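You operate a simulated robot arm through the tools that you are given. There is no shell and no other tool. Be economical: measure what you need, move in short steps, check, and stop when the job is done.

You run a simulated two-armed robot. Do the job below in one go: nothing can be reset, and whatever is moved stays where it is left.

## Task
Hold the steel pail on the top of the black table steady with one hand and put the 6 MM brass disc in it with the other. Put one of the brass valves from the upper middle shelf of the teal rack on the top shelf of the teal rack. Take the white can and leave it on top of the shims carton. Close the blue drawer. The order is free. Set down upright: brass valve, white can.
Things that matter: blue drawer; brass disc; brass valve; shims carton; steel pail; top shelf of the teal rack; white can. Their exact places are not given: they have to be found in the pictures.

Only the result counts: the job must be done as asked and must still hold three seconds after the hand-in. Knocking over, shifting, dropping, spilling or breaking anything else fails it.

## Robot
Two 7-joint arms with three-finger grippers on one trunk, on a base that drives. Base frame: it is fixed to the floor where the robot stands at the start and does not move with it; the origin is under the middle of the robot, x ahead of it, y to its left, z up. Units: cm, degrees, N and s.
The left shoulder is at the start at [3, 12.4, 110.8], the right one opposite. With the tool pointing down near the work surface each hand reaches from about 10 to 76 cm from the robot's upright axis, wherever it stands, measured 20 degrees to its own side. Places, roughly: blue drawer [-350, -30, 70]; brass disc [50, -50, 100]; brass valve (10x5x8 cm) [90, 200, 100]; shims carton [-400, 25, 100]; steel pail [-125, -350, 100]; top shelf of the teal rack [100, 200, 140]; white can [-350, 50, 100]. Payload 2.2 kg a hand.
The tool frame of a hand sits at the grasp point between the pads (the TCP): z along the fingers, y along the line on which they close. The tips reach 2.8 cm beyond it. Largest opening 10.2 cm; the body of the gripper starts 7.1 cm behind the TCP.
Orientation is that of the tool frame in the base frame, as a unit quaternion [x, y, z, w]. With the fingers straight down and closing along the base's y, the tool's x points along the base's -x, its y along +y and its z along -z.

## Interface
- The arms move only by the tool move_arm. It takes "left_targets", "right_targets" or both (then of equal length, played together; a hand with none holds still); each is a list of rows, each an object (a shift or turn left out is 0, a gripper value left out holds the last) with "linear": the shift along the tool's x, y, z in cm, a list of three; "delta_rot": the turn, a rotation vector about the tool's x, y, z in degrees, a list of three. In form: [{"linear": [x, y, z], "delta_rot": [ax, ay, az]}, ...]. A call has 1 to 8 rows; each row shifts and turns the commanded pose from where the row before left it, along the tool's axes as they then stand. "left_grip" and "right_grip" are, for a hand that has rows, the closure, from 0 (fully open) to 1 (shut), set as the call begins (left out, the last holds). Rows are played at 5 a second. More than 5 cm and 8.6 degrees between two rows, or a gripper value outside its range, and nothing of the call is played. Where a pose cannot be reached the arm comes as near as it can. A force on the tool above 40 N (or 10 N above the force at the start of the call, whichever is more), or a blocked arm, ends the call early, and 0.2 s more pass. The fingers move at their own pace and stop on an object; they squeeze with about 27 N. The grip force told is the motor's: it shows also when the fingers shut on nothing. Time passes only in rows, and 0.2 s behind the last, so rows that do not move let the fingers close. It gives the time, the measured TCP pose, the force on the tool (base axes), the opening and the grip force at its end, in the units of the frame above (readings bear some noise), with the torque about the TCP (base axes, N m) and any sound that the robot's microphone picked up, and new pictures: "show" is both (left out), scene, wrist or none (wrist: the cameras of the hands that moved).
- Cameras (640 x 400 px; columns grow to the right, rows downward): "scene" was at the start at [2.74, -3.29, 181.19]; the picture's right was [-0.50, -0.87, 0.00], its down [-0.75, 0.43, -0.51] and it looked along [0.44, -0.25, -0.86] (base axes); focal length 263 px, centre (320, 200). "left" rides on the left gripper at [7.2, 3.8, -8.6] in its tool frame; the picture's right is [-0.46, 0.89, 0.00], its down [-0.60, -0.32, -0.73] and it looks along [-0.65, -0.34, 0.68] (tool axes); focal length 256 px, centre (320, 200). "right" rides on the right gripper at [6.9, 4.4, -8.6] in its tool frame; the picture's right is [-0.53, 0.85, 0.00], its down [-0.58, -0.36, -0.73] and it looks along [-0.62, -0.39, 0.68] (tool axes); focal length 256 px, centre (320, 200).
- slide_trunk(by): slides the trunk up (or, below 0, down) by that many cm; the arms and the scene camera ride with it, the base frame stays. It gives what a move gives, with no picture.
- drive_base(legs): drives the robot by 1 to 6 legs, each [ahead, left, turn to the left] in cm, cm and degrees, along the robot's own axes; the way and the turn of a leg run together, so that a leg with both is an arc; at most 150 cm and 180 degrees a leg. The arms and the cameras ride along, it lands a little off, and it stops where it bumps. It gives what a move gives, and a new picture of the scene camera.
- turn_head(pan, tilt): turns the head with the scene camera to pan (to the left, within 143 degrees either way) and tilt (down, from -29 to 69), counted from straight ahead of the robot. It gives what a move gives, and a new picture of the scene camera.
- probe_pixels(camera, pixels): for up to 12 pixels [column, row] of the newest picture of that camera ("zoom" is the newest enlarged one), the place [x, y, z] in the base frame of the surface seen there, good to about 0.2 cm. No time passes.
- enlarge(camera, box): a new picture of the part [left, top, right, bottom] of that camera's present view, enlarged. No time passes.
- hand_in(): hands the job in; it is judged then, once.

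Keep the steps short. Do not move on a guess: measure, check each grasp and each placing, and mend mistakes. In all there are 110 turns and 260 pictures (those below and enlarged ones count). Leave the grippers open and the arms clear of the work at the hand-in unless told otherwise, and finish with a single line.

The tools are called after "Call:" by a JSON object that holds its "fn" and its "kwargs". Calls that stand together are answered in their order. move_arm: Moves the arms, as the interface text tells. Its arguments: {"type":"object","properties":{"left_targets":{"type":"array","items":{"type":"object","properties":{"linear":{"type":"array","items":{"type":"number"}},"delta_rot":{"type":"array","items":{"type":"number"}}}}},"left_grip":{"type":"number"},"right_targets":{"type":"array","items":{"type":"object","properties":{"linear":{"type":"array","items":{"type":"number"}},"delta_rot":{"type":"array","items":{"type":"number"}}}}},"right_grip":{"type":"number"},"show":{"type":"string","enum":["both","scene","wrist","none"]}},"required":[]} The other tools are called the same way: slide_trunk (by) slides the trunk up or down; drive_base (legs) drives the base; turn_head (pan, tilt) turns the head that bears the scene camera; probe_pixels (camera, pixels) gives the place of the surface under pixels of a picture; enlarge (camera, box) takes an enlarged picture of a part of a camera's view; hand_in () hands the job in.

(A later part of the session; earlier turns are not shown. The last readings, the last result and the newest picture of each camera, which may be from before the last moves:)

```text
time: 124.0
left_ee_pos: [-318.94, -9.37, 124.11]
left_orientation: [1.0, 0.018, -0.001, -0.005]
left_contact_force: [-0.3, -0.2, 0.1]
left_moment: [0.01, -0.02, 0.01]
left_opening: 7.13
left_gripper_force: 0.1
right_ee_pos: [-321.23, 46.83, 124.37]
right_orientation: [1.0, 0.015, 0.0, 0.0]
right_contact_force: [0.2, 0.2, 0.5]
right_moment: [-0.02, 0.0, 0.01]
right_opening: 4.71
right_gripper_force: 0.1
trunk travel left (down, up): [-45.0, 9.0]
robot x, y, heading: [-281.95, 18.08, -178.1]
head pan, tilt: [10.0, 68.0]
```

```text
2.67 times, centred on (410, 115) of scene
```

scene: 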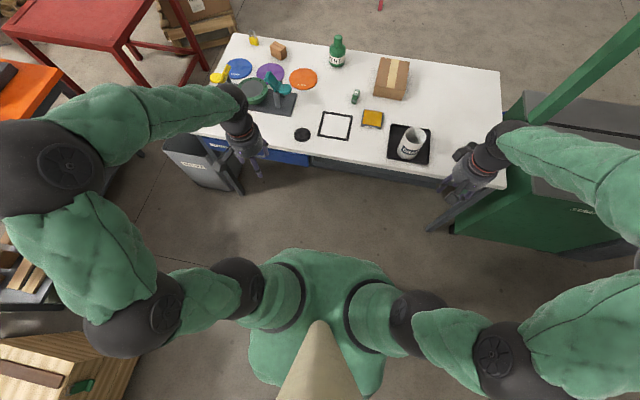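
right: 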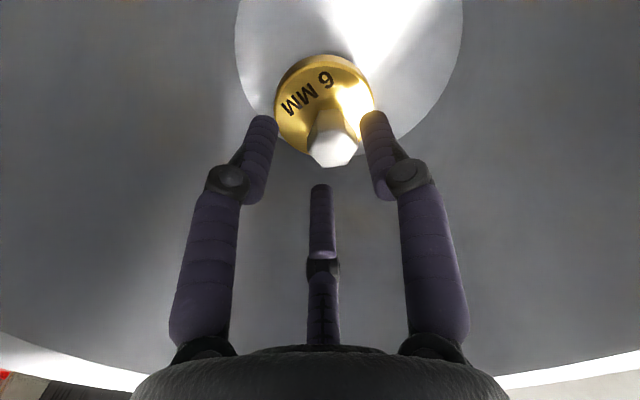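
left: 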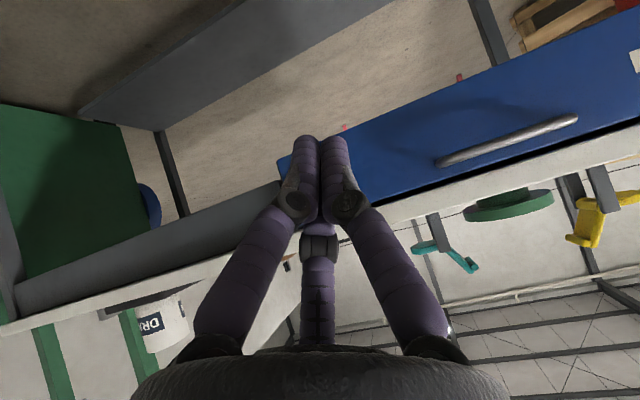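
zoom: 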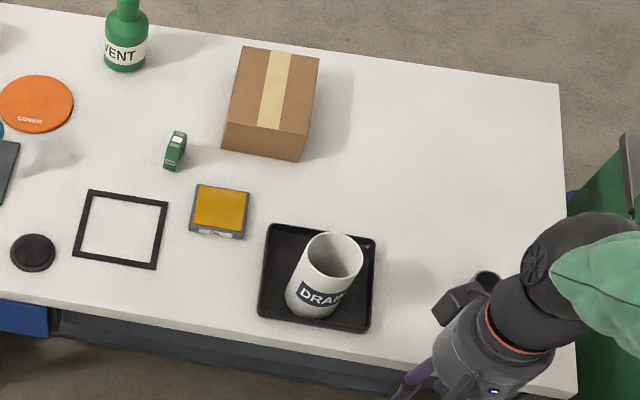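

Call:
{"fn": "probe_pixels", "kwargs": {"camera": "scene", "pixels": [[600, 190], [560, 150], [635, 260], [620, 40], [570, 90], [530, 130], [470, 225], [500, 160], [635, 200]]}}

Call:
{"fn": "turn_head", "kwargs": {"pan": -40, "tilt": 45}}

```text
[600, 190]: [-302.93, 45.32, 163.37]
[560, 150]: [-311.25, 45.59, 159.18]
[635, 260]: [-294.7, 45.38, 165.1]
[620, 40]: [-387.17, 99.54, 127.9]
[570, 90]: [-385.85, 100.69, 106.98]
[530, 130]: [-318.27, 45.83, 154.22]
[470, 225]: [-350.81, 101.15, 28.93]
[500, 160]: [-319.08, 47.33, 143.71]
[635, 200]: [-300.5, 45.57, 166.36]
```

```text
time: 125.2
left_ee_pos: [-318.88, -9.4, 124.22]
left_orientation: [1.0, 0.017, -0.001, -0.005]
left_contact_force: [0.3, -1.1, 0.0]
left_moment: [0.01, 0.0, 0.03]
left_opening: 7.16
left_gripper_force: 0.0
right_ee_pos: [-321.02, 46.85, 124.44]
right_orientation: [1.0, 0.016, 0.0, 0.0]
right_contact_force: [0.0, 0.3, 0.2]
right_moment: [-0.02, -0.02, 0.02]
right_opening: 4.68
right_gripper_force: 0.1
trunk travel left (down, up): [-45.0, 9.0]
robot x, y, heading: [-282.12, 17.95, -178.3]
head pan, tilt: [-40.0, 45.0]
```

scene: 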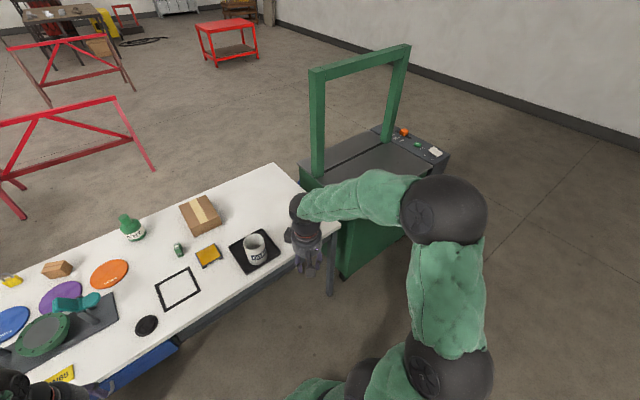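

The elbows are high and close in, well clear of the green machine. From this angle I'll zoom in on the can rim and the carton.

Call:
{"fn": "enlarge", "kwargs": {"camera": "scene", "box": [215, 215, 295, 280]}}

```text
6.15 times, centred on (255, 248) of scene
```

zoom: 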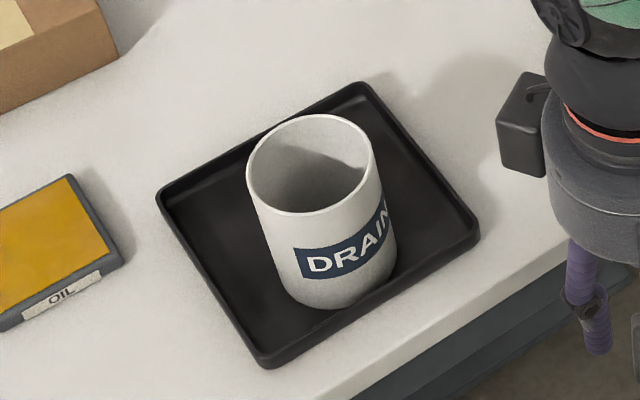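

Call:
{"fn": "probe_pixels", "kwargs": {"camera": "zoom", "pixels": [[249, 168], [372, 165], [305, 116], [300, 213], [260, 140], [365, 135], [350, 205], [262, 197], [330, 300], [390, 250], [200, 250], [310, 175]]}}

```text
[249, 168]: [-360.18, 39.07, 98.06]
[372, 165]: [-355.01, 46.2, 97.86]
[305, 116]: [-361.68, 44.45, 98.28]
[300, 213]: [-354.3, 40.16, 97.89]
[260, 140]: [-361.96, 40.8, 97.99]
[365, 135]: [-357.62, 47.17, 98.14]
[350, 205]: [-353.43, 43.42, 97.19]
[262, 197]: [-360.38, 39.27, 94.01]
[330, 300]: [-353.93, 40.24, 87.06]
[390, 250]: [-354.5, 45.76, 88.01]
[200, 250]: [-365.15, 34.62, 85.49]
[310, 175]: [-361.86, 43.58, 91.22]
```

The can's centre is (-357.9, 42.6), its diameter about 8.9 and its top at z 98.1, so it fits within the 10.2 cm opening. I'll drive 40 cm ahead; only the low base goes under the bench, and both hands stay above z 121.

Call:
{"fn": "drive_base", "kwargs": {"legs": [[20, 0, -1.7], [20, 0, 0]]}}

```text
time: 127.9
left_ee_pos: [-359.13, -8.71, 124.25]
left_orientation: [1.0, 0.004, 0.0, -0.006]
left_contact_force: [-0.8, -0.9, -0.7]
left_moment: [-0.01, -0.05, -0.01]
left_opening: 7.13
left_gripper_force: 0.0
right_ee_pos: [-359.8, 47.4, 124.36]
right_orientation: [1.0, 0.001, 0.001, 0.0]
right_contact_force: [0.1, -0.1, 0.4]
right_moment: [-0.01, -0.03, -0.02]
right_opening: 4.7
right_gripper_force: 0.2
trunk travel left (down, up): [-45.0, 9.0]
robot x, y, heading: [-321.21, 17.4, -180.0]
head pan, tilt: [-40.0, 45.0]
```

scene: 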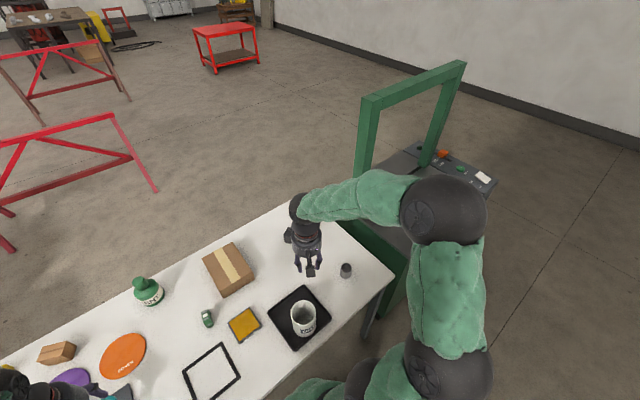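

Arrived without a bump. I'll move the right hand over the can, fully open, and come down to z 110 to check.

Call:
{"fn": "move_arm", "kwargs": {"right_targets": [{"linear": [1, 2.4, 0]}, {"linear": [0.9, 2.4, 0]}, {"linear": [0, 0, 4.5]}, {"linear": [0, 0, 4.5]}, {"linear": [0, 0, 4.5]}, {}], "right_grip": 0, "show": "both"}}

```text
time: 129.3
left_ee_pos: [-358.91, -8.79, 124.26]
left_orientation: [1.0, 0.003, 0.0, -0.005]
left_contact_force: [-0.2, 0.3, 0.1]
left_moment: [-0.04, 0.02, -0.04]
left_opening: 7.15
left_gripper_force: 0.1
right_ee_pos: [-357.9, 42.62, 110.83]
right_orientation: [1.0, 0.001, 0.0, -0.001]
right_contact_force: [0.5, 0.0, -0.8]
right_moment: [-0.02, 0.02, -0.02]
right_opening: 10.21
right_gripper_force: 0.1
trunk travel left (down, up): [-45.0, 9.0]
robot x, y, heading: [-321.22, 17.79, -179.7]
head pan, tilt: [-40.0, 45.0]
```

scene: 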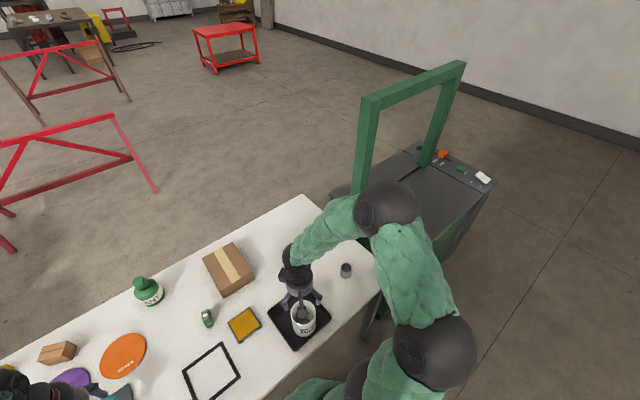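
right: 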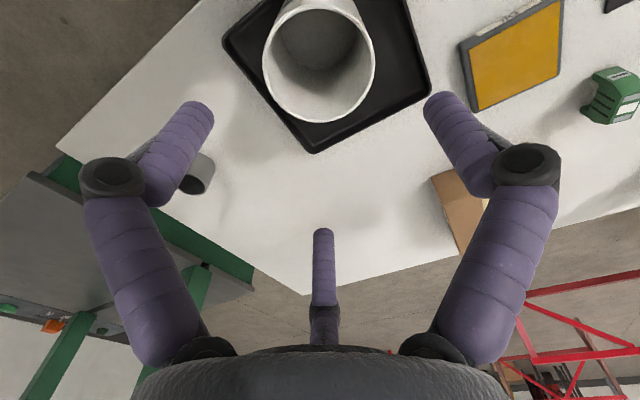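

I'll check the rim with the right-hand camera.

Call:
{"fn": "probe_pixels", "kwargs": {"camera": "right", "pixels": [[266, 60], [373, 60], [318, 121], [285, 18], [352, 17], [275, 95], [362, 98], [205, 105], [435, 95], [322, 235]]}}

```text
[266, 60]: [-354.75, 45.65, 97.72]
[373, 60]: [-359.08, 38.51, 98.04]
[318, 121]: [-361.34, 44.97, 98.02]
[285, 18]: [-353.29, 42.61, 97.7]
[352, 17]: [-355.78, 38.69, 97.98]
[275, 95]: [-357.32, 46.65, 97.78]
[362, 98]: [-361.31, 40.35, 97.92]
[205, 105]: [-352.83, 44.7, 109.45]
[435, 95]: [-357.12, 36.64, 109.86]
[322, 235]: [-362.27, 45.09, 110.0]
```

The can's centre is (-357.6, 42.55) with radius 4.3. I'll shift 0.3 and descend to TCP z 93.5.

Call:
{"fn": "move_arm", "kwargs": {"right_targets": [{"linear": [0.3, 0.05, 3]}, {"linear": [0, 0, 4]}, {"linear": [0, 0, 4]}, {"linear": [0, 0, 3.5]}, {"linear": [0, 0, 2.7]}, {}], "show": "wrist"}}

```text
time: 130.7
left_ee_pos: [-359.04, -8.7, 124.31]
left_orientation: [1.0, 0.003, 0.0, -0.005]
left_contact_force: [-0.5, 0.3, -0.8]
left_moment: [-0.02, 0.03, 0.0]
left_opening: 7.13
left_gripper_force: 0.0
right_ee_pos: [-357.45, 42.5, 93.7]
right_orientation: [1.0, 0.002, 0.0, -0.001]
right_contact_force: [-0.1, -0.6, 0.5]
right_moment: [0.0, 0.05, 0.01]
right_opening: 10.18
right_gripper_force: 0.1
trunk travel left (down, up): [-45.0, 9.0]
robot x, y, heading: [-321.37, 17.87, -179.9]
head pan, tilt: [-40.0, 45.0]
```

right: 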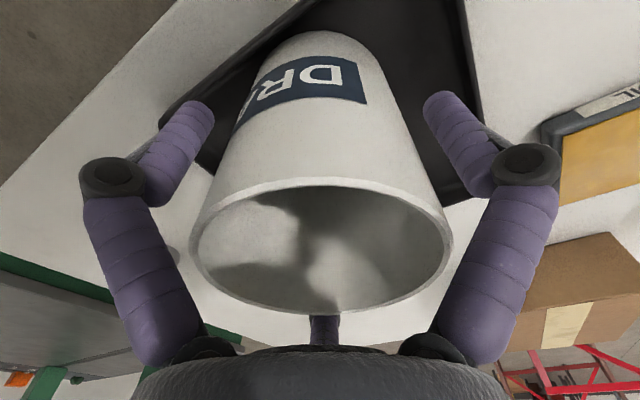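

The can is between the fingers with no contact. Closing now.

Call:
{"fn": "move_arm", "kwargs": {"right_targets": [{}, {}, {}], "right_grip": 1, "show": "none"}}

Call:
{"fn": "move_arm", "kwargs": {"right_targets": [{"linear": [0, 0, -2]}, {"linear": [0, 0, -4]}, {"linear": [0, 0, -4]}, {"linear": [0, 0, -4]}, {"linear": [0, 0, -4]}], "show": "both"}}

```text
time: 131.5
left_ee_pos: [-359.07, -8.79, 124.32]
left_orientation: [1.0, 0.002, -0.001, -0.005]
left_contact_force: [-0.2, -0.1, -0.1]
left_moment: [0.0, -0.02, 0.0]
left_opening: 7.13
left_gripper_force: 0.0
right_ee_pos: [-357.54, 42.6, 93.84]
right_orientation: [1.0, 0.001, -0.001, 0.0]
right_contact_force: [-1.4, 0.9, 7.0]
right_moment: [0.06, 0.01, -0.05]
right_opening: 8.68
right_gripper_force: 26.7
trunk travel left (down, up): [-45.0, 9.0]
robot x, y, heading: [-321.42, 17.78, -180.0]
head pan, tilt: [-40.0, 45.0]
```

```text
time: 132.7
left_ee_pos: [-359.03, -8.77, 124.15]
left_orientation: [1.0, 0.003, -0.001, -0.005]
left_contact_force: [0.3, 0.9, 0.6]
left_moment: [0.01, 0.0, -0.02]
left_opening: 7.13
left_gripper_force: 0.1
right_ee_pos: [-357.21, 42.73, 111.92]
right_orientation: [1.0, 0.001, 0.0, -0.001]
right_contact_force: [0.3, 0.4, -3.2]
right_moment: [0.01, 0.02, -0.01]
right_opening: 8.67
right_gripper_force: 27.3
trunk travel left (down, up): [-45.0, 9.0]
robot x, y, heading: [-321.4, 17.81, -179.9]
head pan, tilt: [-40.0, 45.0]
```

scene: 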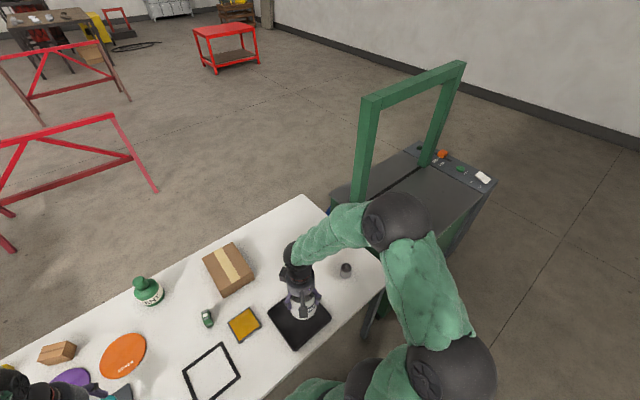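
right: 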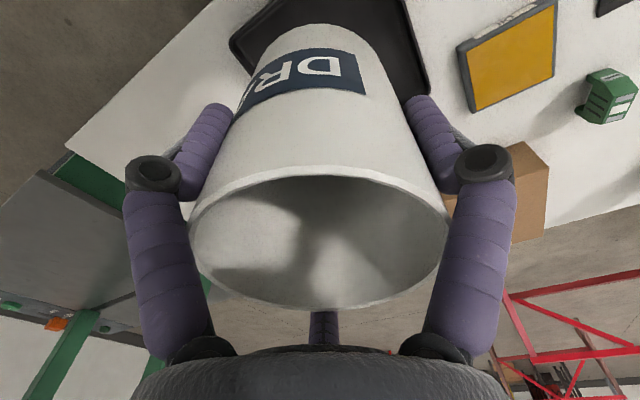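

The can is held upright. I'll carry it toward the carton at this height, with the can's bottom at about z 104 above the carton top at 92.

Call:
{"fn": "move_arm", "kwargs": {"right_targets": [{"linear": [-4.6, 1.5, 0]}, {"linear": [-4.6, 1.5, 0]}, {"linear": [-4.6, 1.5, 0]}, {"linear": [-4.6, 1.5, 0]}, {"linear": [-4.6, 1.5, 0]}, {"linear": [-4.6, 1.5, 0]}, {"linear": [-4.6, 1.5, 0]}, {"linear": [-4.5, 1.6, 0]}], "show": "both"}}

Call:
{"fn": "enlarge", "kwargs": {"camera": "scene", "box": [180, 190, 320, 310]}}

```text
time: 134.5
left_ee_pos: [-359.32, -8.75, 124.14]
left_orientation: [1.0, 0.003, -0.001, -0.005]
left_contact_force: [-0.1, 0.9, 0.4]
left_moment: [0.0, -0.04, -0.03]
left_opening: 7.14
left_gripper_force: 0.1
right_ee_pos: [-394.27, 30.24, 111.73]
right_orientation: [1.0, 0.001, 0.002, 0.0]
right_contact_force: [-0.2, -0.8, -2.5]
right_moment: [-0.02, -0.05, -0.03]
right_opening: 8.65
right_gripper_force: 27.1
trunk travel left (down, up): [-45.0, 9.0]
robot x, y, heading: [-321.57, 17.66, -179.9]
head pan, tilt: [-40.0, 45.0]
```

scene: 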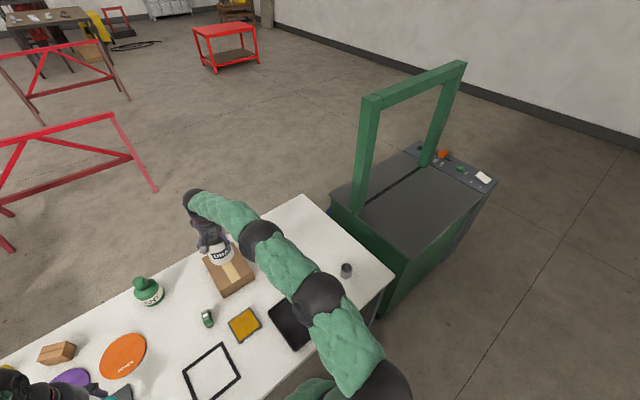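
right: 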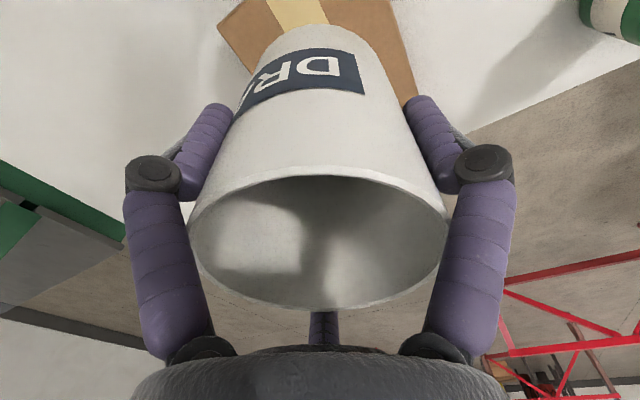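

```text
3.33 times, centred on (250, 250) of scene
```

zoom: 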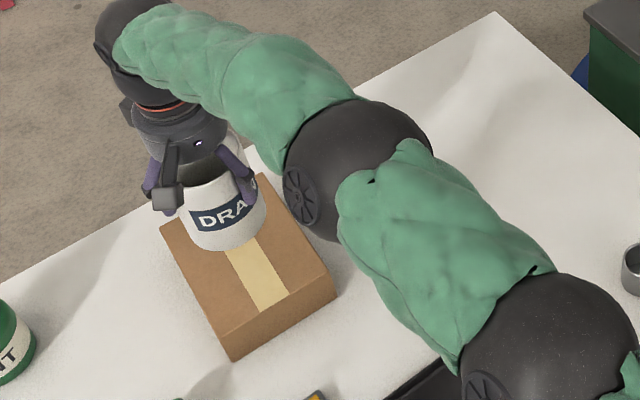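

It is reached with the orientation kept. I'll check the heights of the arm links and the carton corners before lowering.

Call:
{"fn": "probe_pixels", "kwargs": {"camera": "zoom", "pixels": [[290, 190], [330, 235], [360, 330], [460, 360], [232, 345], [335, 270], [165, 230], [260, 280], [225, 240], [225, 150], [262, 180]]}}

```text
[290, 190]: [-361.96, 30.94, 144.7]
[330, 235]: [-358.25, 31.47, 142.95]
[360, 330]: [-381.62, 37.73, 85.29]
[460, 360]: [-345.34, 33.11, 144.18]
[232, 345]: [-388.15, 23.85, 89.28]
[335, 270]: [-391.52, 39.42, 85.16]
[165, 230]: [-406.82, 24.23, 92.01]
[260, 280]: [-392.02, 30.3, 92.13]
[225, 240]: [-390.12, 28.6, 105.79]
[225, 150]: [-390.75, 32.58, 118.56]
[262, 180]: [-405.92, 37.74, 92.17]
```

The arm links are at z 143 and above, so they are clear. The can's bottom is about 8.3 cm below the TCP, so contact is expected near TCP z 100.4. I'll lower to 101.4 first.

Call:
{"fn": "move_arm", "kwargs": {"right_targets": [{"linear": [-0.5, -0.3, 3.5]}, {"linear": [-0.3, 0, 3.5]}, {"linear": [0, 0, 3.3]}, {}], "show": "none"}}

Call:
{"fn": "move_arm", "kwargs": {"right_targets": [{"linear": [0, 0, 0.4]}, {"linear": [0, 0, 0.3]}, {"linear": [0, 0, 0.2]}, {}], "show": "both"}}

Call:
{"fn": "enlarge", "kwargs": {"camera": "scene", "box": [180, 190, 320, 310]}}

```text
time: 135.5
left_ee_pos: [-359.11, -8.8, 124.12]
left_orientation: [1.0, 0.003, -0.001, -0.006]
left_contact_force: [0.2, -0.3, 0.2]
left_moment: [0.04, -0.03, -0.01]
left_opening: 7.13
left_gripper_force: 0.1
right_ee_pos: [-395.09, 30.7, 101.37]
right_orientation: [1.0, 0.002, 0.0, 0.0]
right_contact_force: [0.0, 0.6, -2.9]
right_moment: [0.01, -0.01, -0.02]
right_opening: 8.69
right_gripper_force: 27.3
trunk travel left (down, up): [-45.0, 9.0]
robot x, y, heading: [-321.45, 17.69, -180.0]
head pan, tilt: [-40.0, 45.0]
```

```text
time: 136.5
left_ee_pos: [-359.18, -8.69, 124.24]
left_orientation: [1.0, 0.003, 0.0, -0.006]
left_contact_force: [0.7, 0.1, -0.3]
left_moment: [0.03, 0.0, 0.0]
left_opening: 7.12
left_gripper_force: 0.0
right_ee_pos: [-394.96, 30.84, 100.62]
right_orientation: [1.0, 0.002, -0.001, 0.001]
right_contact_force: [0.1, 0.4, -2.3]
right_moment: [-0.01, 0.04, -0.02]
right_opening: 8.63
right_gripper_force: 26.7
trunk travel left (down, up): [-45.0, 9.0]
robot x, y, heading: [-320.93, 17.6, -179.9]
head pan, tilt: [-40.0, 45.0]
```

scene: 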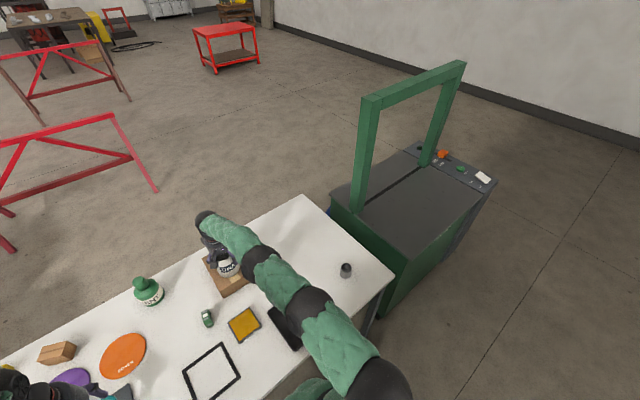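
right: 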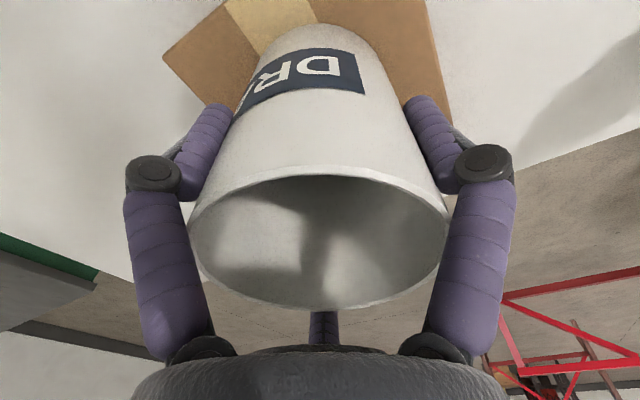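

```text
3.33 times, centred on (250, 250) of scene
```

zoom: 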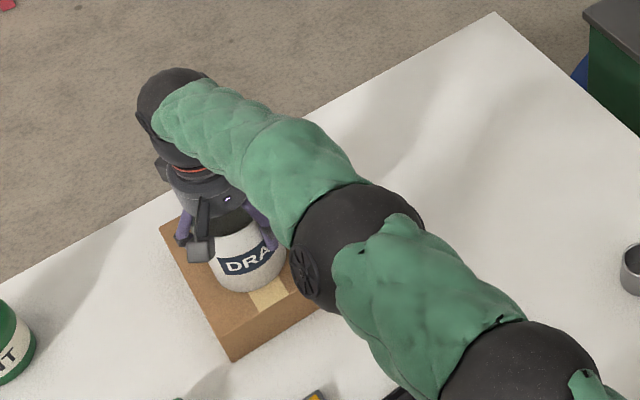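

No contact yet (force -2.3, just the can's weight). I'll continue down in 0.2 cm steps.

Call:
{"fn": "move_arm", "kwargs": {"right_targets": [{"linear": [0, 0, 0.2]}, {"linear": [0, 0, 0.2]}, {}], "show": "none"}}

```text
time: 137.3
left_ee_pos: [-359.07, -8.78, 124.26]
left_orientation: [1.0, 0.004, -0.002, -0.005]
left_contact_force: [-0.3, 0.7, -0.1]
left_moment: [0.01, -0.01, 0.01]
left_opening: 7.15
left_gripper_force: 0.1
right_ee_pos: [-395.01, 30.74, 100.5]
right_orientation: [1.0, 0.001, -0.002, 0.0]
right_contact_force: [-1.1, -1.7, 10.9]
right_moment: [-0.28, -0.33, -0.04]
right_opening: 8.67
right_gripper_force: 26.5
trunk travel left (down, up): [-45.0, 9.0]
robot x, y, heading: [-321.01, 17.56, -180.0]
head pan, tilt: [-40.0, 45.0]
```

Contact: +11 N upward. I'll raise 0.15 cm to relax, release, then lift straight up.

Call:
{"fn": "move_arm", "kwargs": {"right_targets": [{"linear": [0, 0, -0.15]}, {}], "show": "none"}}

Call:
{"fn": "move_arm", "kwargs": {"right_targets": [{}, {}, {}], "right_grip": 0, "show": "wrist"}}

```text
time: 137.9
left_ee_pos: [-359.0, -8.81, 124.26]
left_orientation: [1.0, 0.003, -0.001, -0.005]
left_contact_force: [0.6, -0.4, -0.2]
left_moment: [0.0, 0.02, -0.04]
left_opening: 7.15
left_gripper_force: 0.1
right_ee_pos: [-394.95, 30.77, 100.44]
right_orientation: [1.0, 0.002, -0.001, 0.0]
right_contact_force: [-2.6, -1.0, 6.6]
right_moment: [-0.22, 0.4, 0.0]
right_opening: 8.67
right_gripper_force: 26.9
trunk travel left (down, up): [-45.0, 9.0]
robot x, y, heading: [-321.6, 17.15, -179.9]
head pan, tilt: [-40.0, 45.0]
```

```text
time: 138.7
left_ee_pos: [-359.09, -8.69, 124.1]
left_orientation: [1.0, 0.003, -0.001, -0.006]
left_contact_force: [0.1, 1.1, 0.1]
left_moment: [0.0, -0.01, 0.02]
left_opening: 7.13
left_gripper_force: 0.0
right_ee_pos: [-394.99, 30.7, 100.4]
right_orientation: [1.0, 0.001, 0.001, 0.0]
right_contact_force: [-0.9, -0.7, -0.3]
right_moment: [0.02, 0.02, 0.0]
right_opening: 10.21
right_gripper_force: 0.0
trunk travel left (down, up): [-45.0, 9.0]
robot x, y, heading: [-321.43, 17.64, -179.6]
head pan, tilt: [-40.0, 45.0]
```

right: 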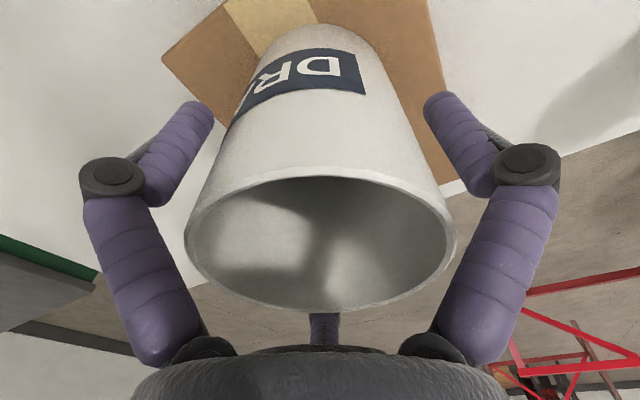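

Released cleanly. Lifting straight up.

Call:
{"fn": "move_arm", "kwargs": {"right_targets": [{"linear": [0, 0, -2]}, {"linear": [0, 0, -3]}, {"linear": [0, 0, -4]}, {"linear": [0, 0, -4]}, {"linear": [0, 0, -4]}, {"linear": [0, 0, -4]}, {"linear": [0, 0, -3]}], "show": "wrist"}}

Call:
{"fn": "move_arm", "kwargs": {"right_targets": [{"linear": [4.5, -1.8, 0]}, {"linear": [4.5, -1.8, 0]}, {"linear": [4.5, -1.8, 0]}, {"linear": [4.5, -1.8, 0]}, {"linear": [4.5, -1.8, 0]}, {"linear": [4.5, -1.8, 0]}, {"linear": [4.5, -1.8, 0]}, {"linear": [4.5, -1.8, 0]}], "show": "scene"}}

```text
time: 140.3
left_ee_pos: [-359.11, -8.78, 124.27]
left_orientation: [1.0, 0.003, -0.001, -0.006]
left_contact_force: [-0.5, -0.1, 0.2]
left_moment: [-0.02, -0.02, 0.02]
left_opening: 7.13
left_gripper_force: 0.1
right_ee_pos: [-394.83, 30.62, 124.14]
right_orientation: [1.0, 0.002, 0.001, 0.0]
right_contact_force: [0.3, 0.0, -0.2]
right_moment: [0.01, 0.02, -0.02]
right_opening: 10.21
right_gripper_force: 0.2
trunk travel left (down, up): [-45.0, 9.0]
robot x, y, heading: [-321.06, 17.83, -179.7]
head pan, tilt: [-40.0, 45.0]
```

right: 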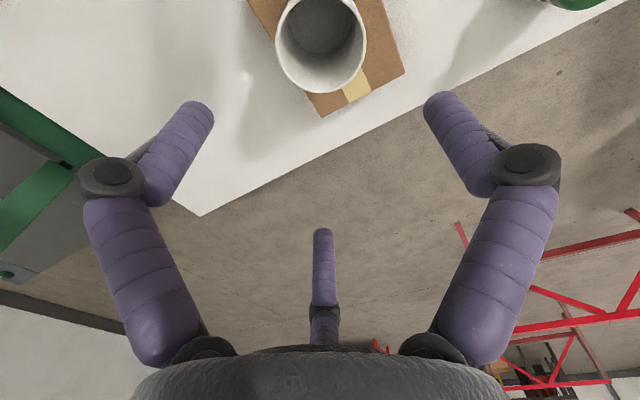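

```text
time: 142.1
left_ee_pos: [-358.89, -8.77, 124.23]
left_orientation: [1.0, 0.004, -0.001, -0.004]
left_contact_force: [0.5, 0.7, 0.2]
left_moment: [0.0, -0.01, 0.0]
left_opening: 7.13
left_gripper_force: 0.2
right_ee_pos: [-358.85, 45.04, 124.44]
right_orientation: [1.0, 0.002, -0.001, 0.0]
right_contact_force: [0.9, -0.5, -0.3]
right_moment: [-0.03, 0.05, -0.01]
right_opening: 10.18
right_gripper_force: 0.0
trunk travel left (down, up): [-45.0, 9.0]
robot x, y, heading: [-321.43, 17.55, -179.8]
head pan, tilt: [-40.0, 45.0]
```

scene: 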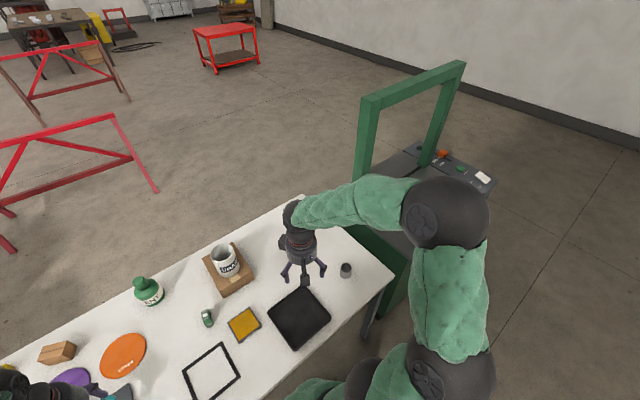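

The can stands upright on the carton. Next is the teal rack near (95, 200). I'll back off, turn around and drive across the open floor.

Call:
{"fn": "drive_base", "kwargs": {"legs": [[-60, 0, 0], [0, 0, 180], [140, 0, 0], [60, 0, 0], [0, 150, 0]]}}

Call:
{"fn": "turn_head", "kwargs": {"pan": 10, "tilt": 25}}

```text
time: 169.6
left_ee_pos: [-20.46, 195.02, 124.22]
left_orientation: [0.005, 1.0, -0.006, 0.001]
left_contact_force: [-0.1, -0.9, 0.2]
left_moment: [-0.04, 0.01, 0.0]
left_opening: 7.13
left_gripper_force: 0.0
right_ee_pos: [-21.56, 141.15, 124.42]
right_orientation: [0.007, 1.0, 0.001, -0.001]
right_contact_force: [-0.3, 0.5, 0.1]
right_moment: [0.08, 0.0, -0.02]
right_opening: 10.18
right_gripper_force: 0.2
trunk travel left (down, up): [-45.0, 9.0]
robot x, y, heading: [-58.67, 169.09, -0.7]
head pan, tilt: [-40.0, 45.0]
```

scene: 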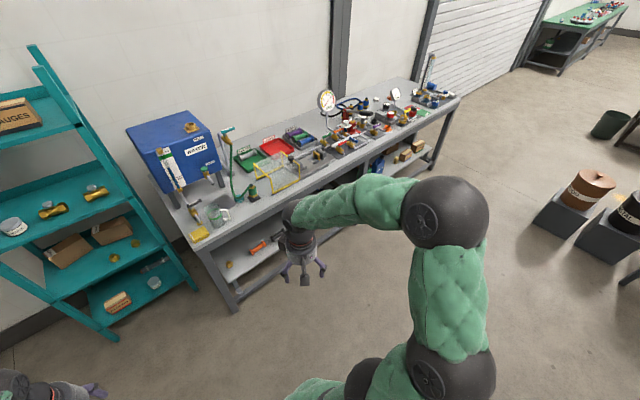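

```text
time: 170.7
left_ee_pos: [-20.56, 194.93, 124.27]
left_orientation: [0.005, 1.0, -0.004, 0.001]
left_contact_force: [0.1, 0.3, -0.3]
left_moment: [0.0, -0.03, 0.04]
left_opening: 7.16
left_gripper_force: 0.1
right_ee_pos: [-21.46, 141.15, 124.45]
right_orientation: [0.006, 1.0, 0.0, 0.0]
right_contact_force: [-0.1, 0.2, -0.2]
right_moment: [-0.02, 0.0, -0.04]
right_opening: 10.19
right_gripper_force: 0.1
trunk travel left (down, up): [-45.0, 9.0]
robot x, y, heading: [-58.61, 169.25, -0.5]
head pan, tilt: [10.0, 25.0]
```

scene: 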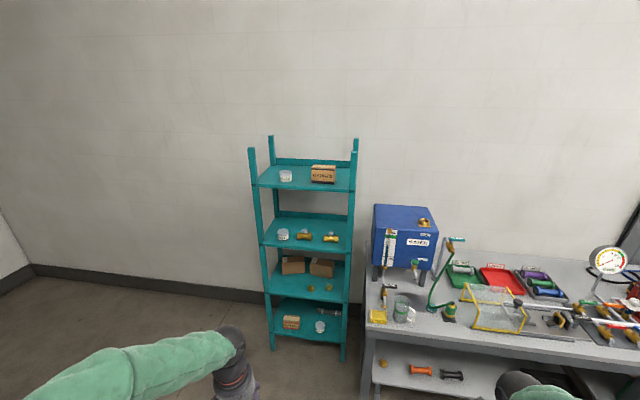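

The rack faces me. The upper middle shelf holds two brass valves, at about (304, 236) and (330, 238). I'll zoom and measure.

Call:
{"fn": "enlarge", "kwargs": {"camera": "scene", "box": [240, 130, 370, 250]}}

```text
3.33 times, centred on (305, 190) of scene
```

zoom: 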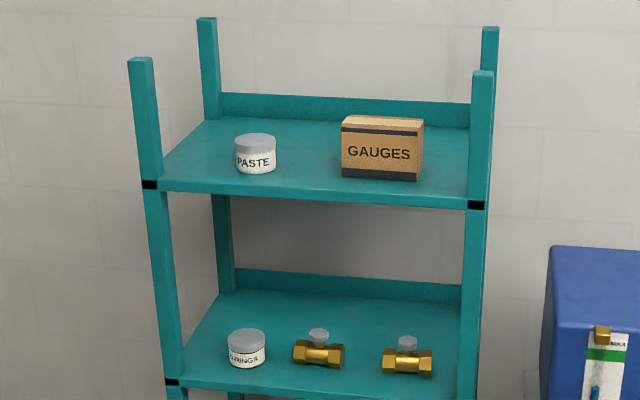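

Call:
{"fn": "probe_pixels", "kwargs": {"camera": "zoom", "pixels": [[318, 333], [318, 355], [297, 352], [342, 355], [407, 342], [407, 362], [320, 385], [320, 198], [255, 140], [345, 120], [150, 180], [475, 200]]}}

Call:
{"fn": "probe_pixels", "kwargs": {"camera": "zoom", "pixels": [[300, 160], [310, 125], [250, 335], [430, 125], [420, 175], [285, 190], [360, 370], [350, 330], [140, 65], [482, 80], [315, 100], [300, 280]]}}

```text
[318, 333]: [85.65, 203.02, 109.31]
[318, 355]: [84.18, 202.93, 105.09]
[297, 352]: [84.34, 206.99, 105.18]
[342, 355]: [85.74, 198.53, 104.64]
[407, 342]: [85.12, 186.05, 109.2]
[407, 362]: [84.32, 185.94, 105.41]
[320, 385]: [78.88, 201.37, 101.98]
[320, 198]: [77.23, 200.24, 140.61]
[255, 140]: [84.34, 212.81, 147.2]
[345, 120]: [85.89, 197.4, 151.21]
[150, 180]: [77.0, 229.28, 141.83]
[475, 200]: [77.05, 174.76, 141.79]
```

```text
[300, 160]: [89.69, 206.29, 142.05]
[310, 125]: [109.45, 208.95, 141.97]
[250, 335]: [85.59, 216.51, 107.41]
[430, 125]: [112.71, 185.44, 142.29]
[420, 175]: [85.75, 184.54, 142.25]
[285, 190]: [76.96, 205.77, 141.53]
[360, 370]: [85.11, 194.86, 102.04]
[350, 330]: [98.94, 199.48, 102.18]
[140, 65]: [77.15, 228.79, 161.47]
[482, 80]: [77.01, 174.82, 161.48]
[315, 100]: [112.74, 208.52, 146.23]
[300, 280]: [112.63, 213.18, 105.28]
```

Upper middle shelf at z 102, top shelf at z 142 with its front edge at x 77. Valve A is at (86, 203), with its knob top at z 109.3. I'll measure the bench's left end and the details of the valve before coming closer.

Call:
{"fn": "probe_pixels", "kwargs": {"camera": "scene", "pixels": [[367, 330], [375, 350], [362, 395], [400, 315], [270, 330], [345, 345], [372, 310], [375, 285]]}}

Call:
{"fn": "enlarge", "kwargs": {"camera": "scene", "box": [285, 220, 345, 250]}}

```text
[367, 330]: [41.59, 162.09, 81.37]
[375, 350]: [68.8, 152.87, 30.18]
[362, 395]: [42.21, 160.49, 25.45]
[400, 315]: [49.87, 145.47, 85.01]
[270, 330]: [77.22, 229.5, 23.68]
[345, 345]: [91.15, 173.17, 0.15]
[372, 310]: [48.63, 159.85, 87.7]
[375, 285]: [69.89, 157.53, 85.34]
```

```text
10.67 times, centred on (315, 235) of scene
```

zoom: 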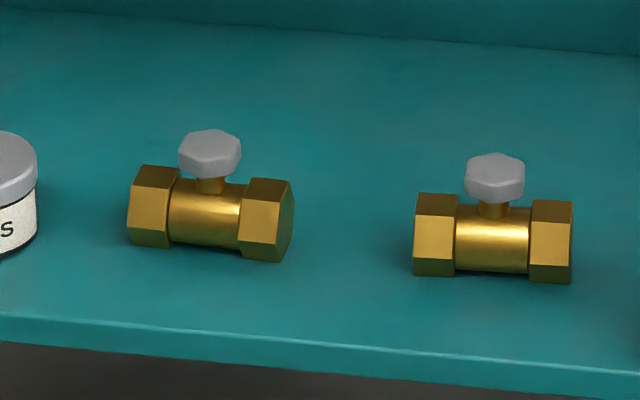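

Call:
{"fn": "probe_pixels", "kwargs": {"camera": "zoom", "pixels": [[182, 155], [239, 155], [210, 133], [210, 170], [210, 185], [132, 210], [290, 215], [160, 168], [270, 182], [205, 215], [258, 225], [275, 255]]}}

Call:
{"fn": "probe_pixels", "kwargs": {"camera": "zoom", "pixels": [[468, 180], [522, 182], [495, 158], [495, 195], [495, 210], [416, 235], [570, 240], [440, 197], [550, 203], [490, 240], [600, 300], [210, 145]]}}

```text
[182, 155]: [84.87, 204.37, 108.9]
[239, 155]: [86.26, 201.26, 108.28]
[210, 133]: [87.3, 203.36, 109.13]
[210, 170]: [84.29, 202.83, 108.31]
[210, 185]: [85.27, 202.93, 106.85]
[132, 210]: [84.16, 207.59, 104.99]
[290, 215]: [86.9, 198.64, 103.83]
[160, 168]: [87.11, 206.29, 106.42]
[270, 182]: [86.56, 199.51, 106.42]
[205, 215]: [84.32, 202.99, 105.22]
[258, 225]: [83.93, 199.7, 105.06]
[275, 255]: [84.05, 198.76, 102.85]
```

```text
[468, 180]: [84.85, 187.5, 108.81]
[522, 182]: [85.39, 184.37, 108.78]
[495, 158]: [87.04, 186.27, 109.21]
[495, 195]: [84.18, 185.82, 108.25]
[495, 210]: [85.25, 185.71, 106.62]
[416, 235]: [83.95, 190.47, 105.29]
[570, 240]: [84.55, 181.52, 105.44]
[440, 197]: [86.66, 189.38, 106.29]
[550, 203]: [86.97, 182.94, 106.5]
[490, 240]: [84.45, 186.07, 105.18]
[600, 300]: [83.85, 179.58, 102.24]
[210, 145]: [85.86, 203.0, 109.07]
```

Valve A's hex knob is centred at (85.8, 203.0), z 107.7–109.1. The top shelf's underside is at about z 139, so I'll reach in with the hand tilted 28° forward and yawed so the single finger faces me. I'll set that orientation here in free space and pull the right hand in.

Call:
{"fn": "move_arm", "kwargs": {"left_targets": [{"delta_rot": [0, 0, -8.2]}, {"delta_rot": [0, 0, -8.2]}, {"delta_rot": [0, 0, -8.2]}, {"delta_rot": [0, 0, -8.2]}, {"delta_rot": [0, 0, -8.2]}, {"delta_rot": [0, 0, -8.2]}, {"delta_rot": [0, 0, -8.2]}, {"delta_rot": [0, 0, -8.2]}], "right_targets": [{"linear": [2.3, 0, 0]}, {"linear": [2.3, 0, 0]}, {"linear": [2.3, 0, 0]}, {"linear": [2.3, 0, 0]}, {"linear": [2.3, 0, 0]}, {"linear": [2, 0, 0]}, {}, {}], "show": "none"}}

Call:
{"fn": "move_arm", "kwargs": {"left_targets": [{"delta_rot": [0, 0, -8.2]}, {"delta_rot": [0, 0, -8.2]}, {"delta_rot": [0, 0, -8.2]}, {"delta_rot": [7, 0, 0]}, {"delta_rot": [7, 0, 0]}, {"delta_rot": [7, 0, 0]}, {"delta_rot": [7, 0, 0]}], "left_grip": 0.5, "show": "both"}}

```text
time: 172.5
left_ee_pos: [-20.6, 195.07, 124.25]
left_orientation: [-0.539, 0.842, -0.004, -0.002]
left_contact_force: [0.4, -0.8, -1.5]
left_moment: [0.0, 0.0, 0.02]
left_opening: 7.14
left_gripper_force: 0.0
right_ee_pos: [-35.18, 141.22, 124.23]
right_orientation: [0.006, 1.0, 0.0, 0.0]
right_contact_force: [0.1, -0.7, 0.3]
right_moment: [0.01, -0.03, 0.02]
right_opening: 10.2
right_gripper_force: 0.0
trunk travel left (down, up): [-45.0, 9.0]
robot x, y, heading: [-58.6, 168.93, -0.6]
head pan, tilt: [10.0, 25.0]
```

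```text
time: 174.1
left_ee_pos: [-20.63, 195.02, 124.39]
left_orientation: [-0.684, 0.687, -0.177, 0.169]
left_contact_force: [-0.8, -0.6, 0.0]
left_moment: [-0.01, -0.01, 0.02]
left_opening: 5.08
left_gripper_force: 0.1
right_ee_pos: [-35.37, 141.28, 124.35]
right_orientation: [0.006, 1.0, 0.001, 0.0]
right_contact_force: [-0.5, 0.1, -0.2]
right_moment: [0.02, 0.01, 0.02]
right_opening: 10.22
right_gripper_force: 0.0
trunk travel left (down, up): [-45.0, 9.0]
robot x, y, heading: [-58.19, 169.1, -0.8]
head pan, tilt: [10.0, 25.0]
```

scene: 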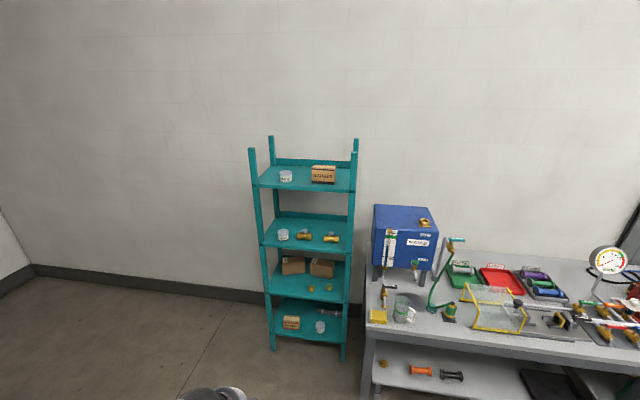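
left: 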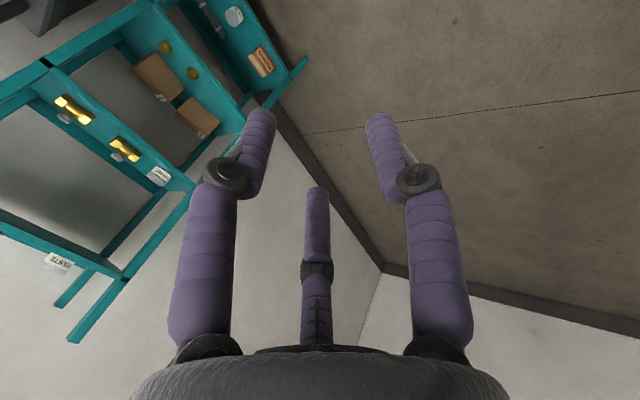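

The orientation is as planned. I'll drive to about (20, 196) in front of the rack.

Call:
{"fn": "drive_base", "kwargs": {"legs": [[0, 27, 0.7], [78, 0, 0]]}}

Call:
{"fn": "turn_head", "kwargs": {"pan": 5, "tilt": 45}}

```text
time: 179.8
left_ee_pos: [57.26, 222.89, 124.21]
left_orientation: [0.69, -0.681, 0.175, -0.17]
left_contact_force: [-0.1, -0.4, 0.1]
left_moment: [0.0, -0.02, 0.0]
left_opening: 5.11
left_gripper_force: 0.0
right_ee_pos: [43.66, 168.96, 124.38]
right_orientation: [-0.004, 1.0, -0.001, 0.0]
right_contact_force: [0.0, -0.2, -1.1]
right_moment: [0.0, 0.0, 0.02]
right_opening: 10.17
right_gripper_force: 0.1
trunk travel left (down, up): [-45.0, 9.0]
robot x, y, heading: [19.58, 196.28, 0.4]
head pan, tilt: [10.0, 25.0]
```

scene: 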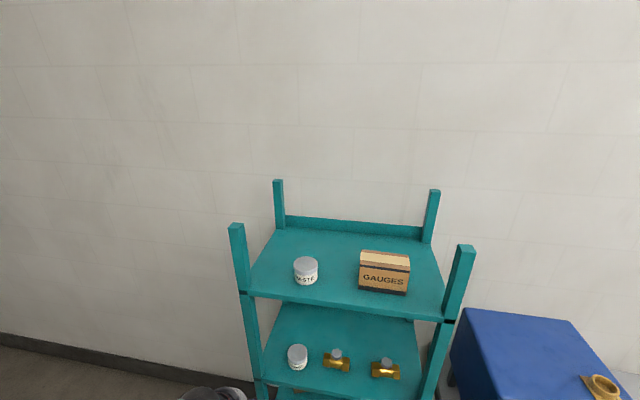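

```text
time: 180.7
left_ee_pos: [57.15, 222.76, 124.29]
left_orientation: [0.691, -0.681, 0.174, -0.169]
left_contact_force: [-0.3, 0.9, 0.2]
left_moment: [0.0, 0.0, 0.01]
left_opening: 5.11
left_gripper_force: 0.0
right_ee_pos: [43.67, 168.88, 124.39]
right_orientation: [-0.003, 1.0, 0.0, 0.0]
right_contact_force: [-0.3, -1.1, 0.2]
right_moment: [0.01, 0.05, 0.01]
right_opening: 10.21
right_gripper_force: 0.1
trunk travel left (down, up): [-45.0, 9.0]
robot x, y, heading: [19.67, 196.33, 0.2]
head pan, tilt: [5.0, 45.0]
```

scene: 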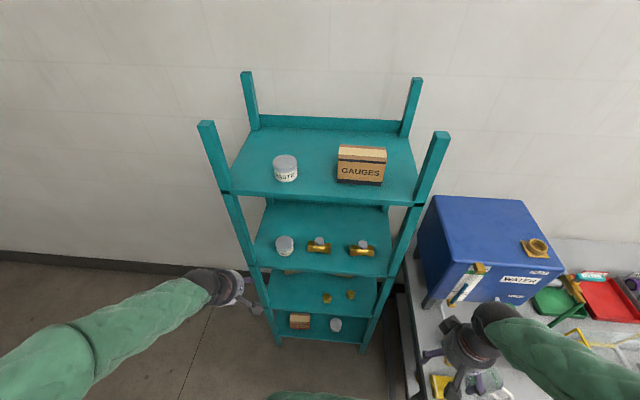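

A good view. I'll zoom in to measure the valve, the top shelf's underside and edge, and the free spot on the top shelf.

Call:
{"fn": "enlarge", "kwargs": {"camera": "scene", "box": [255, 190, 405, 285]}}

Call:
{"fn": "probe_pixels", "kwargs": {"camera": "scene", "pixels": [[285, 160], [274, 172], [297, 172], [338, 150], [338, 178], [384, 183], [318, 193], [318, 200], [315, 180], [285, 180], [230, 190], [318, 203]]}}

```text
4.21 times, centred on (330, 238) of scene
```

zoom: 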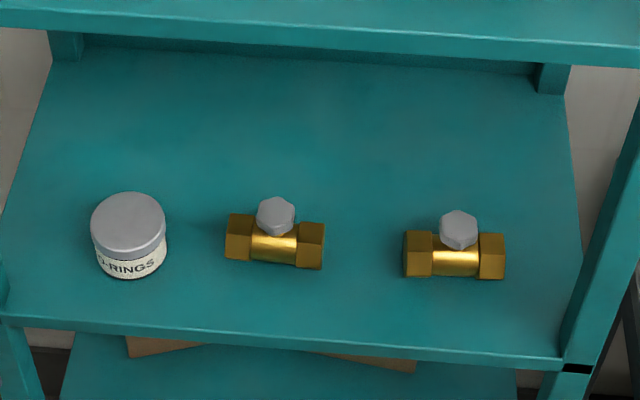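

```text
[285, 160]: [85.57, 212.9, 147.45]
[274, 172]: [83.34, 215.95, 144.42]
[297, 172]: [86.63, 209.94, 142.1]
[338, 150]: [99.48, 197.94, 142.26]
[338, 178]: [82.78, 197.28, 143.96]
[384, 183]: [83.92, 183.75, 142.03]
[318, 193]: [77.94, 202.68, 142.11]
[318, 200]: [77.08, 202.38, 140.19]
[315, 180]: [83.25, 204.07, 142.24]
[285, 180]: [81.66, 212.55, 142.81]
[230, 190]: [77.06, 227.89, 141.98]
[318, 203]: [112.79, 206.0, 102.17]
```

Call:
{"fn": "probe_pixels", "kwargs": {"camera": "zoom", "pixels": [[276, 215], [259, 215], [294, 217], [276, 200], [277, 234], [230, 235], [320, 245], [240, 218], [312, 226], [275, 250], [236, 258], [322, 225]]}}

```text
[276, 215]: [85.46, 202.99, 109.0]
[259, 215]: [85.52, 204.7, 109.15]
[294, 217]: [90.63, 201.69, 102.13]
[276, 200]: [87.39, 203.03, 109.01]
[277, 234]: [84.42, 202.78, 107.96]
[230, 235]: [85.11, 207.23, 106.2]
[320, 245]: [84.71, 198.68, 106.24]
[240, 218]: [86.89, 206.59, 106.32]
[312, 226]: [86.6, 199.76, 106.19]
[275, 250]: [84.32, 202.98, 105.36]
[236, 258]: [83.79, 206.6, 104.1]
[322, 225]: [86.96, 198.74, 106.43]
```

Knob centre is (85.9, 203.0, 108.4), and the free spot on the top shelf is around (81.3, 203.3). I'll bring the left hand in front of the valve, then forward toward the pre-grasp point on its own axis.

Call:
{"fn": "move_arm", "kwargs": {"left_targets": [{"linear": [3.96, 0, 0]}, {"linear": [3.96, 0, 0]}, {"linear": [3.96, 0, 0]}, {"linear": [3.96, 0, 0]}, {"linear": [3.96, 0, 0]}, {"linear": [0, -3.54, 2.78]}, {"linear": [0, -3.54, 2.78]}, {}], "left_grip": 0.5, "show": "both"}}

```text
time: 182.5
left_ee_pos: [66.49, 203.08, 122.85]
left_orientation: [0.691, -0.681, 0.174, -0.169]
left_contact_force: [1.1, 0.3, 0.1]
left_moment: [-0.02, -0.03, 0.03]
left_opening: 5.11
left_gripper_force: 0.1
right_ee_pos: [43.41, 168.94, 124.44]
right_orientation: [-0.003, 1.0, -0.001, 0.001]
right_contact_force: [0.3, -0.4, 0.6]
right_moment: [0.01, -0.01, -0.03]
right_opening: 10.22
right_gripper_force: 0.0
trunk travel left (down, up): [-45.0, 9.0]
robot x, y, heading: [19.27, 196.15, 0.3]
head pan, tilt: [5.0, 45.0]
```

scene: 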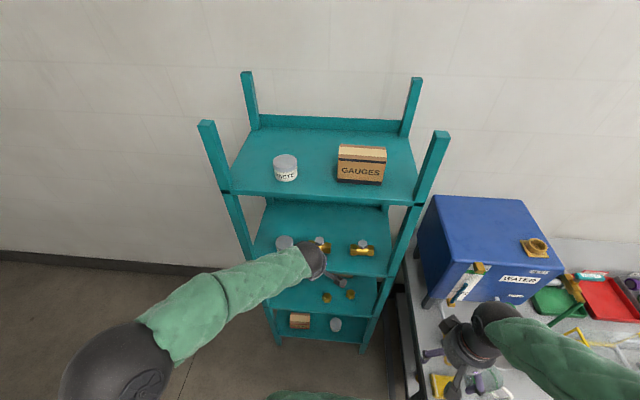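
left: 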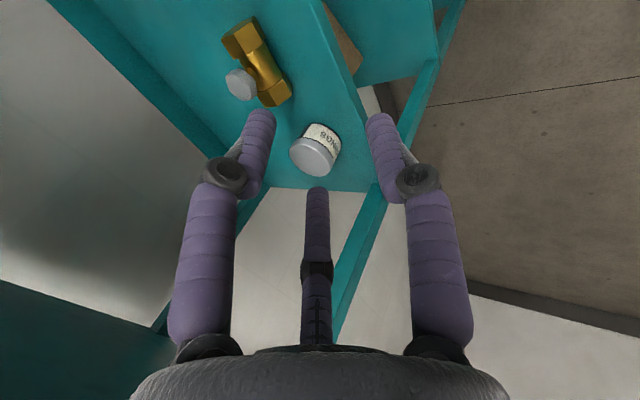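

I'll probe the wrist ball and forearm to calibrate the clearance to the top shelf.

Call:
{"fn": "probe_pixels", "kwargs": {"camera": "scene", "pixels": [[318, 248], [322, 258], [312, 262], [300, 250], [280, 262], [318, 273], [325, 262], [250, 280]]}}

Call:
{"fn": "enlarge", "kwargs": {"camera": "scene", "box": [250, 220, 370, 300]}}

```text
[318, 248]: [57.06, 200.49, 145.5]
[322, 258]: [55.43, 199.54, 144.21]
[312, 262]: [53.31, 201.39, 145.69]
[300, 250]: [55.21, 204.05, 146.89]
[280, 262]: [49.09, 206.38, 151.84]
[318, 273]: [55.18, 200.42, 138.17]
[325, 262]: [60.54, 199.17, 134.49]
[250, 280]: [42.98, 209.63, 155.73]
```

```text
5.00 times, centred on (310, 260) of scene
```

zoom: 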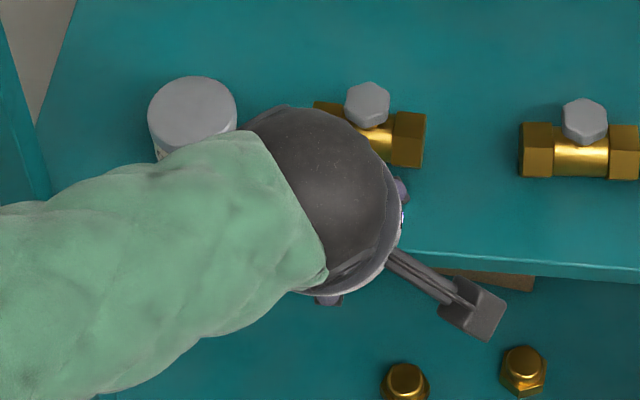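

Clearance is fine: at the grasp the wrist ball's top will be at about z 135, under the shelf at 139. I'll move to the pre-grasp point.

Call:
{"fn": "move_arm", "kwargs": {"left_targets": [{"linear": [0, -3.41, 2.73]}, {"linear": [0, -3.41, 2.73]}, {"linear": [0.08, -3.41, 2.73]}, {}], "show": "both"}}

```text
time: 183.5
left_ee_pos: [79.2, 203.2, 120.56]
left_orientation: [0.69, -0.681, 0.175, -0.17]
left_contact_force: [-0.4, 1.2, 0.6]
left_moment: [0.0, -0.02, 0.0]
left_opening: 5.1
left_gripper_force: 0.1
right_ee_pos: [43.64, 168.83, 124.5]
right_orientation: [-0.004, 1.0, 0.0, 0.0]
right_contact_force: [-0.1, -0.8, -0.4]
right_moment: [0.02, -0.07, 0.01]
right_opening: 10.19
right_gripper_force: 0.0
trunk travel left (down, up): [-45.0, 9.0]
robot x, y, heading: [19.32, 196.63, 0.3]
head pan, tilt: [5.0, 45.0]
```

scene: 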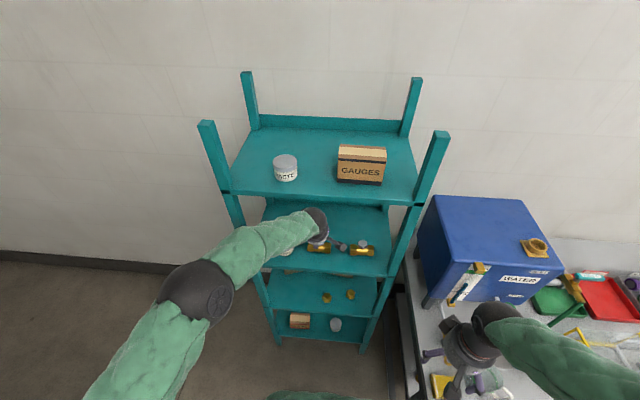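
left: 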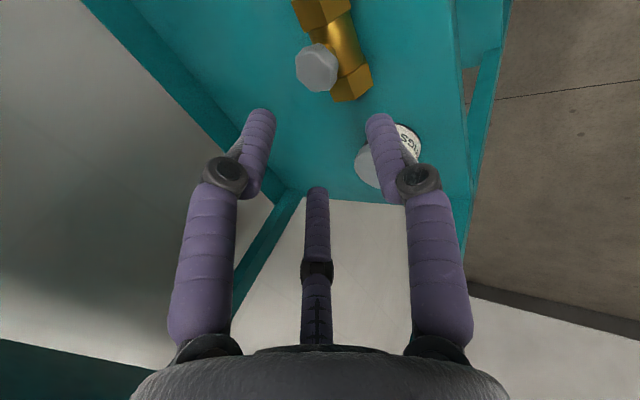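

Call:
{"fn": "probe_pixels", "kwargs": {"camera": "left", "pixels": [[317, 65], [299, 65], [334, 68], [317, 46], [320, 87], [330, 50], [258, 112], [382, 118], [318, 195]]}}

```text
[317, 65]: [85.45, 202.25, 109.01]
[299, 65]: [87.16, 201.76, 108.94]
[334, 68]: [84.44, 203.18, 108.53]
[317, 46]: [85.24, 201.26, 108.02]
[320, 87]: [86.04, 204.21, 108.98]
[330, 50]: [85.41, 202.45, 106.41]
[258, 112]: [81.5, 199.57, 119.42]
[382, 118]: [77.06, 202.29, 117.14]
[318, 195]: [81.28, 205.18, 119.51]
```

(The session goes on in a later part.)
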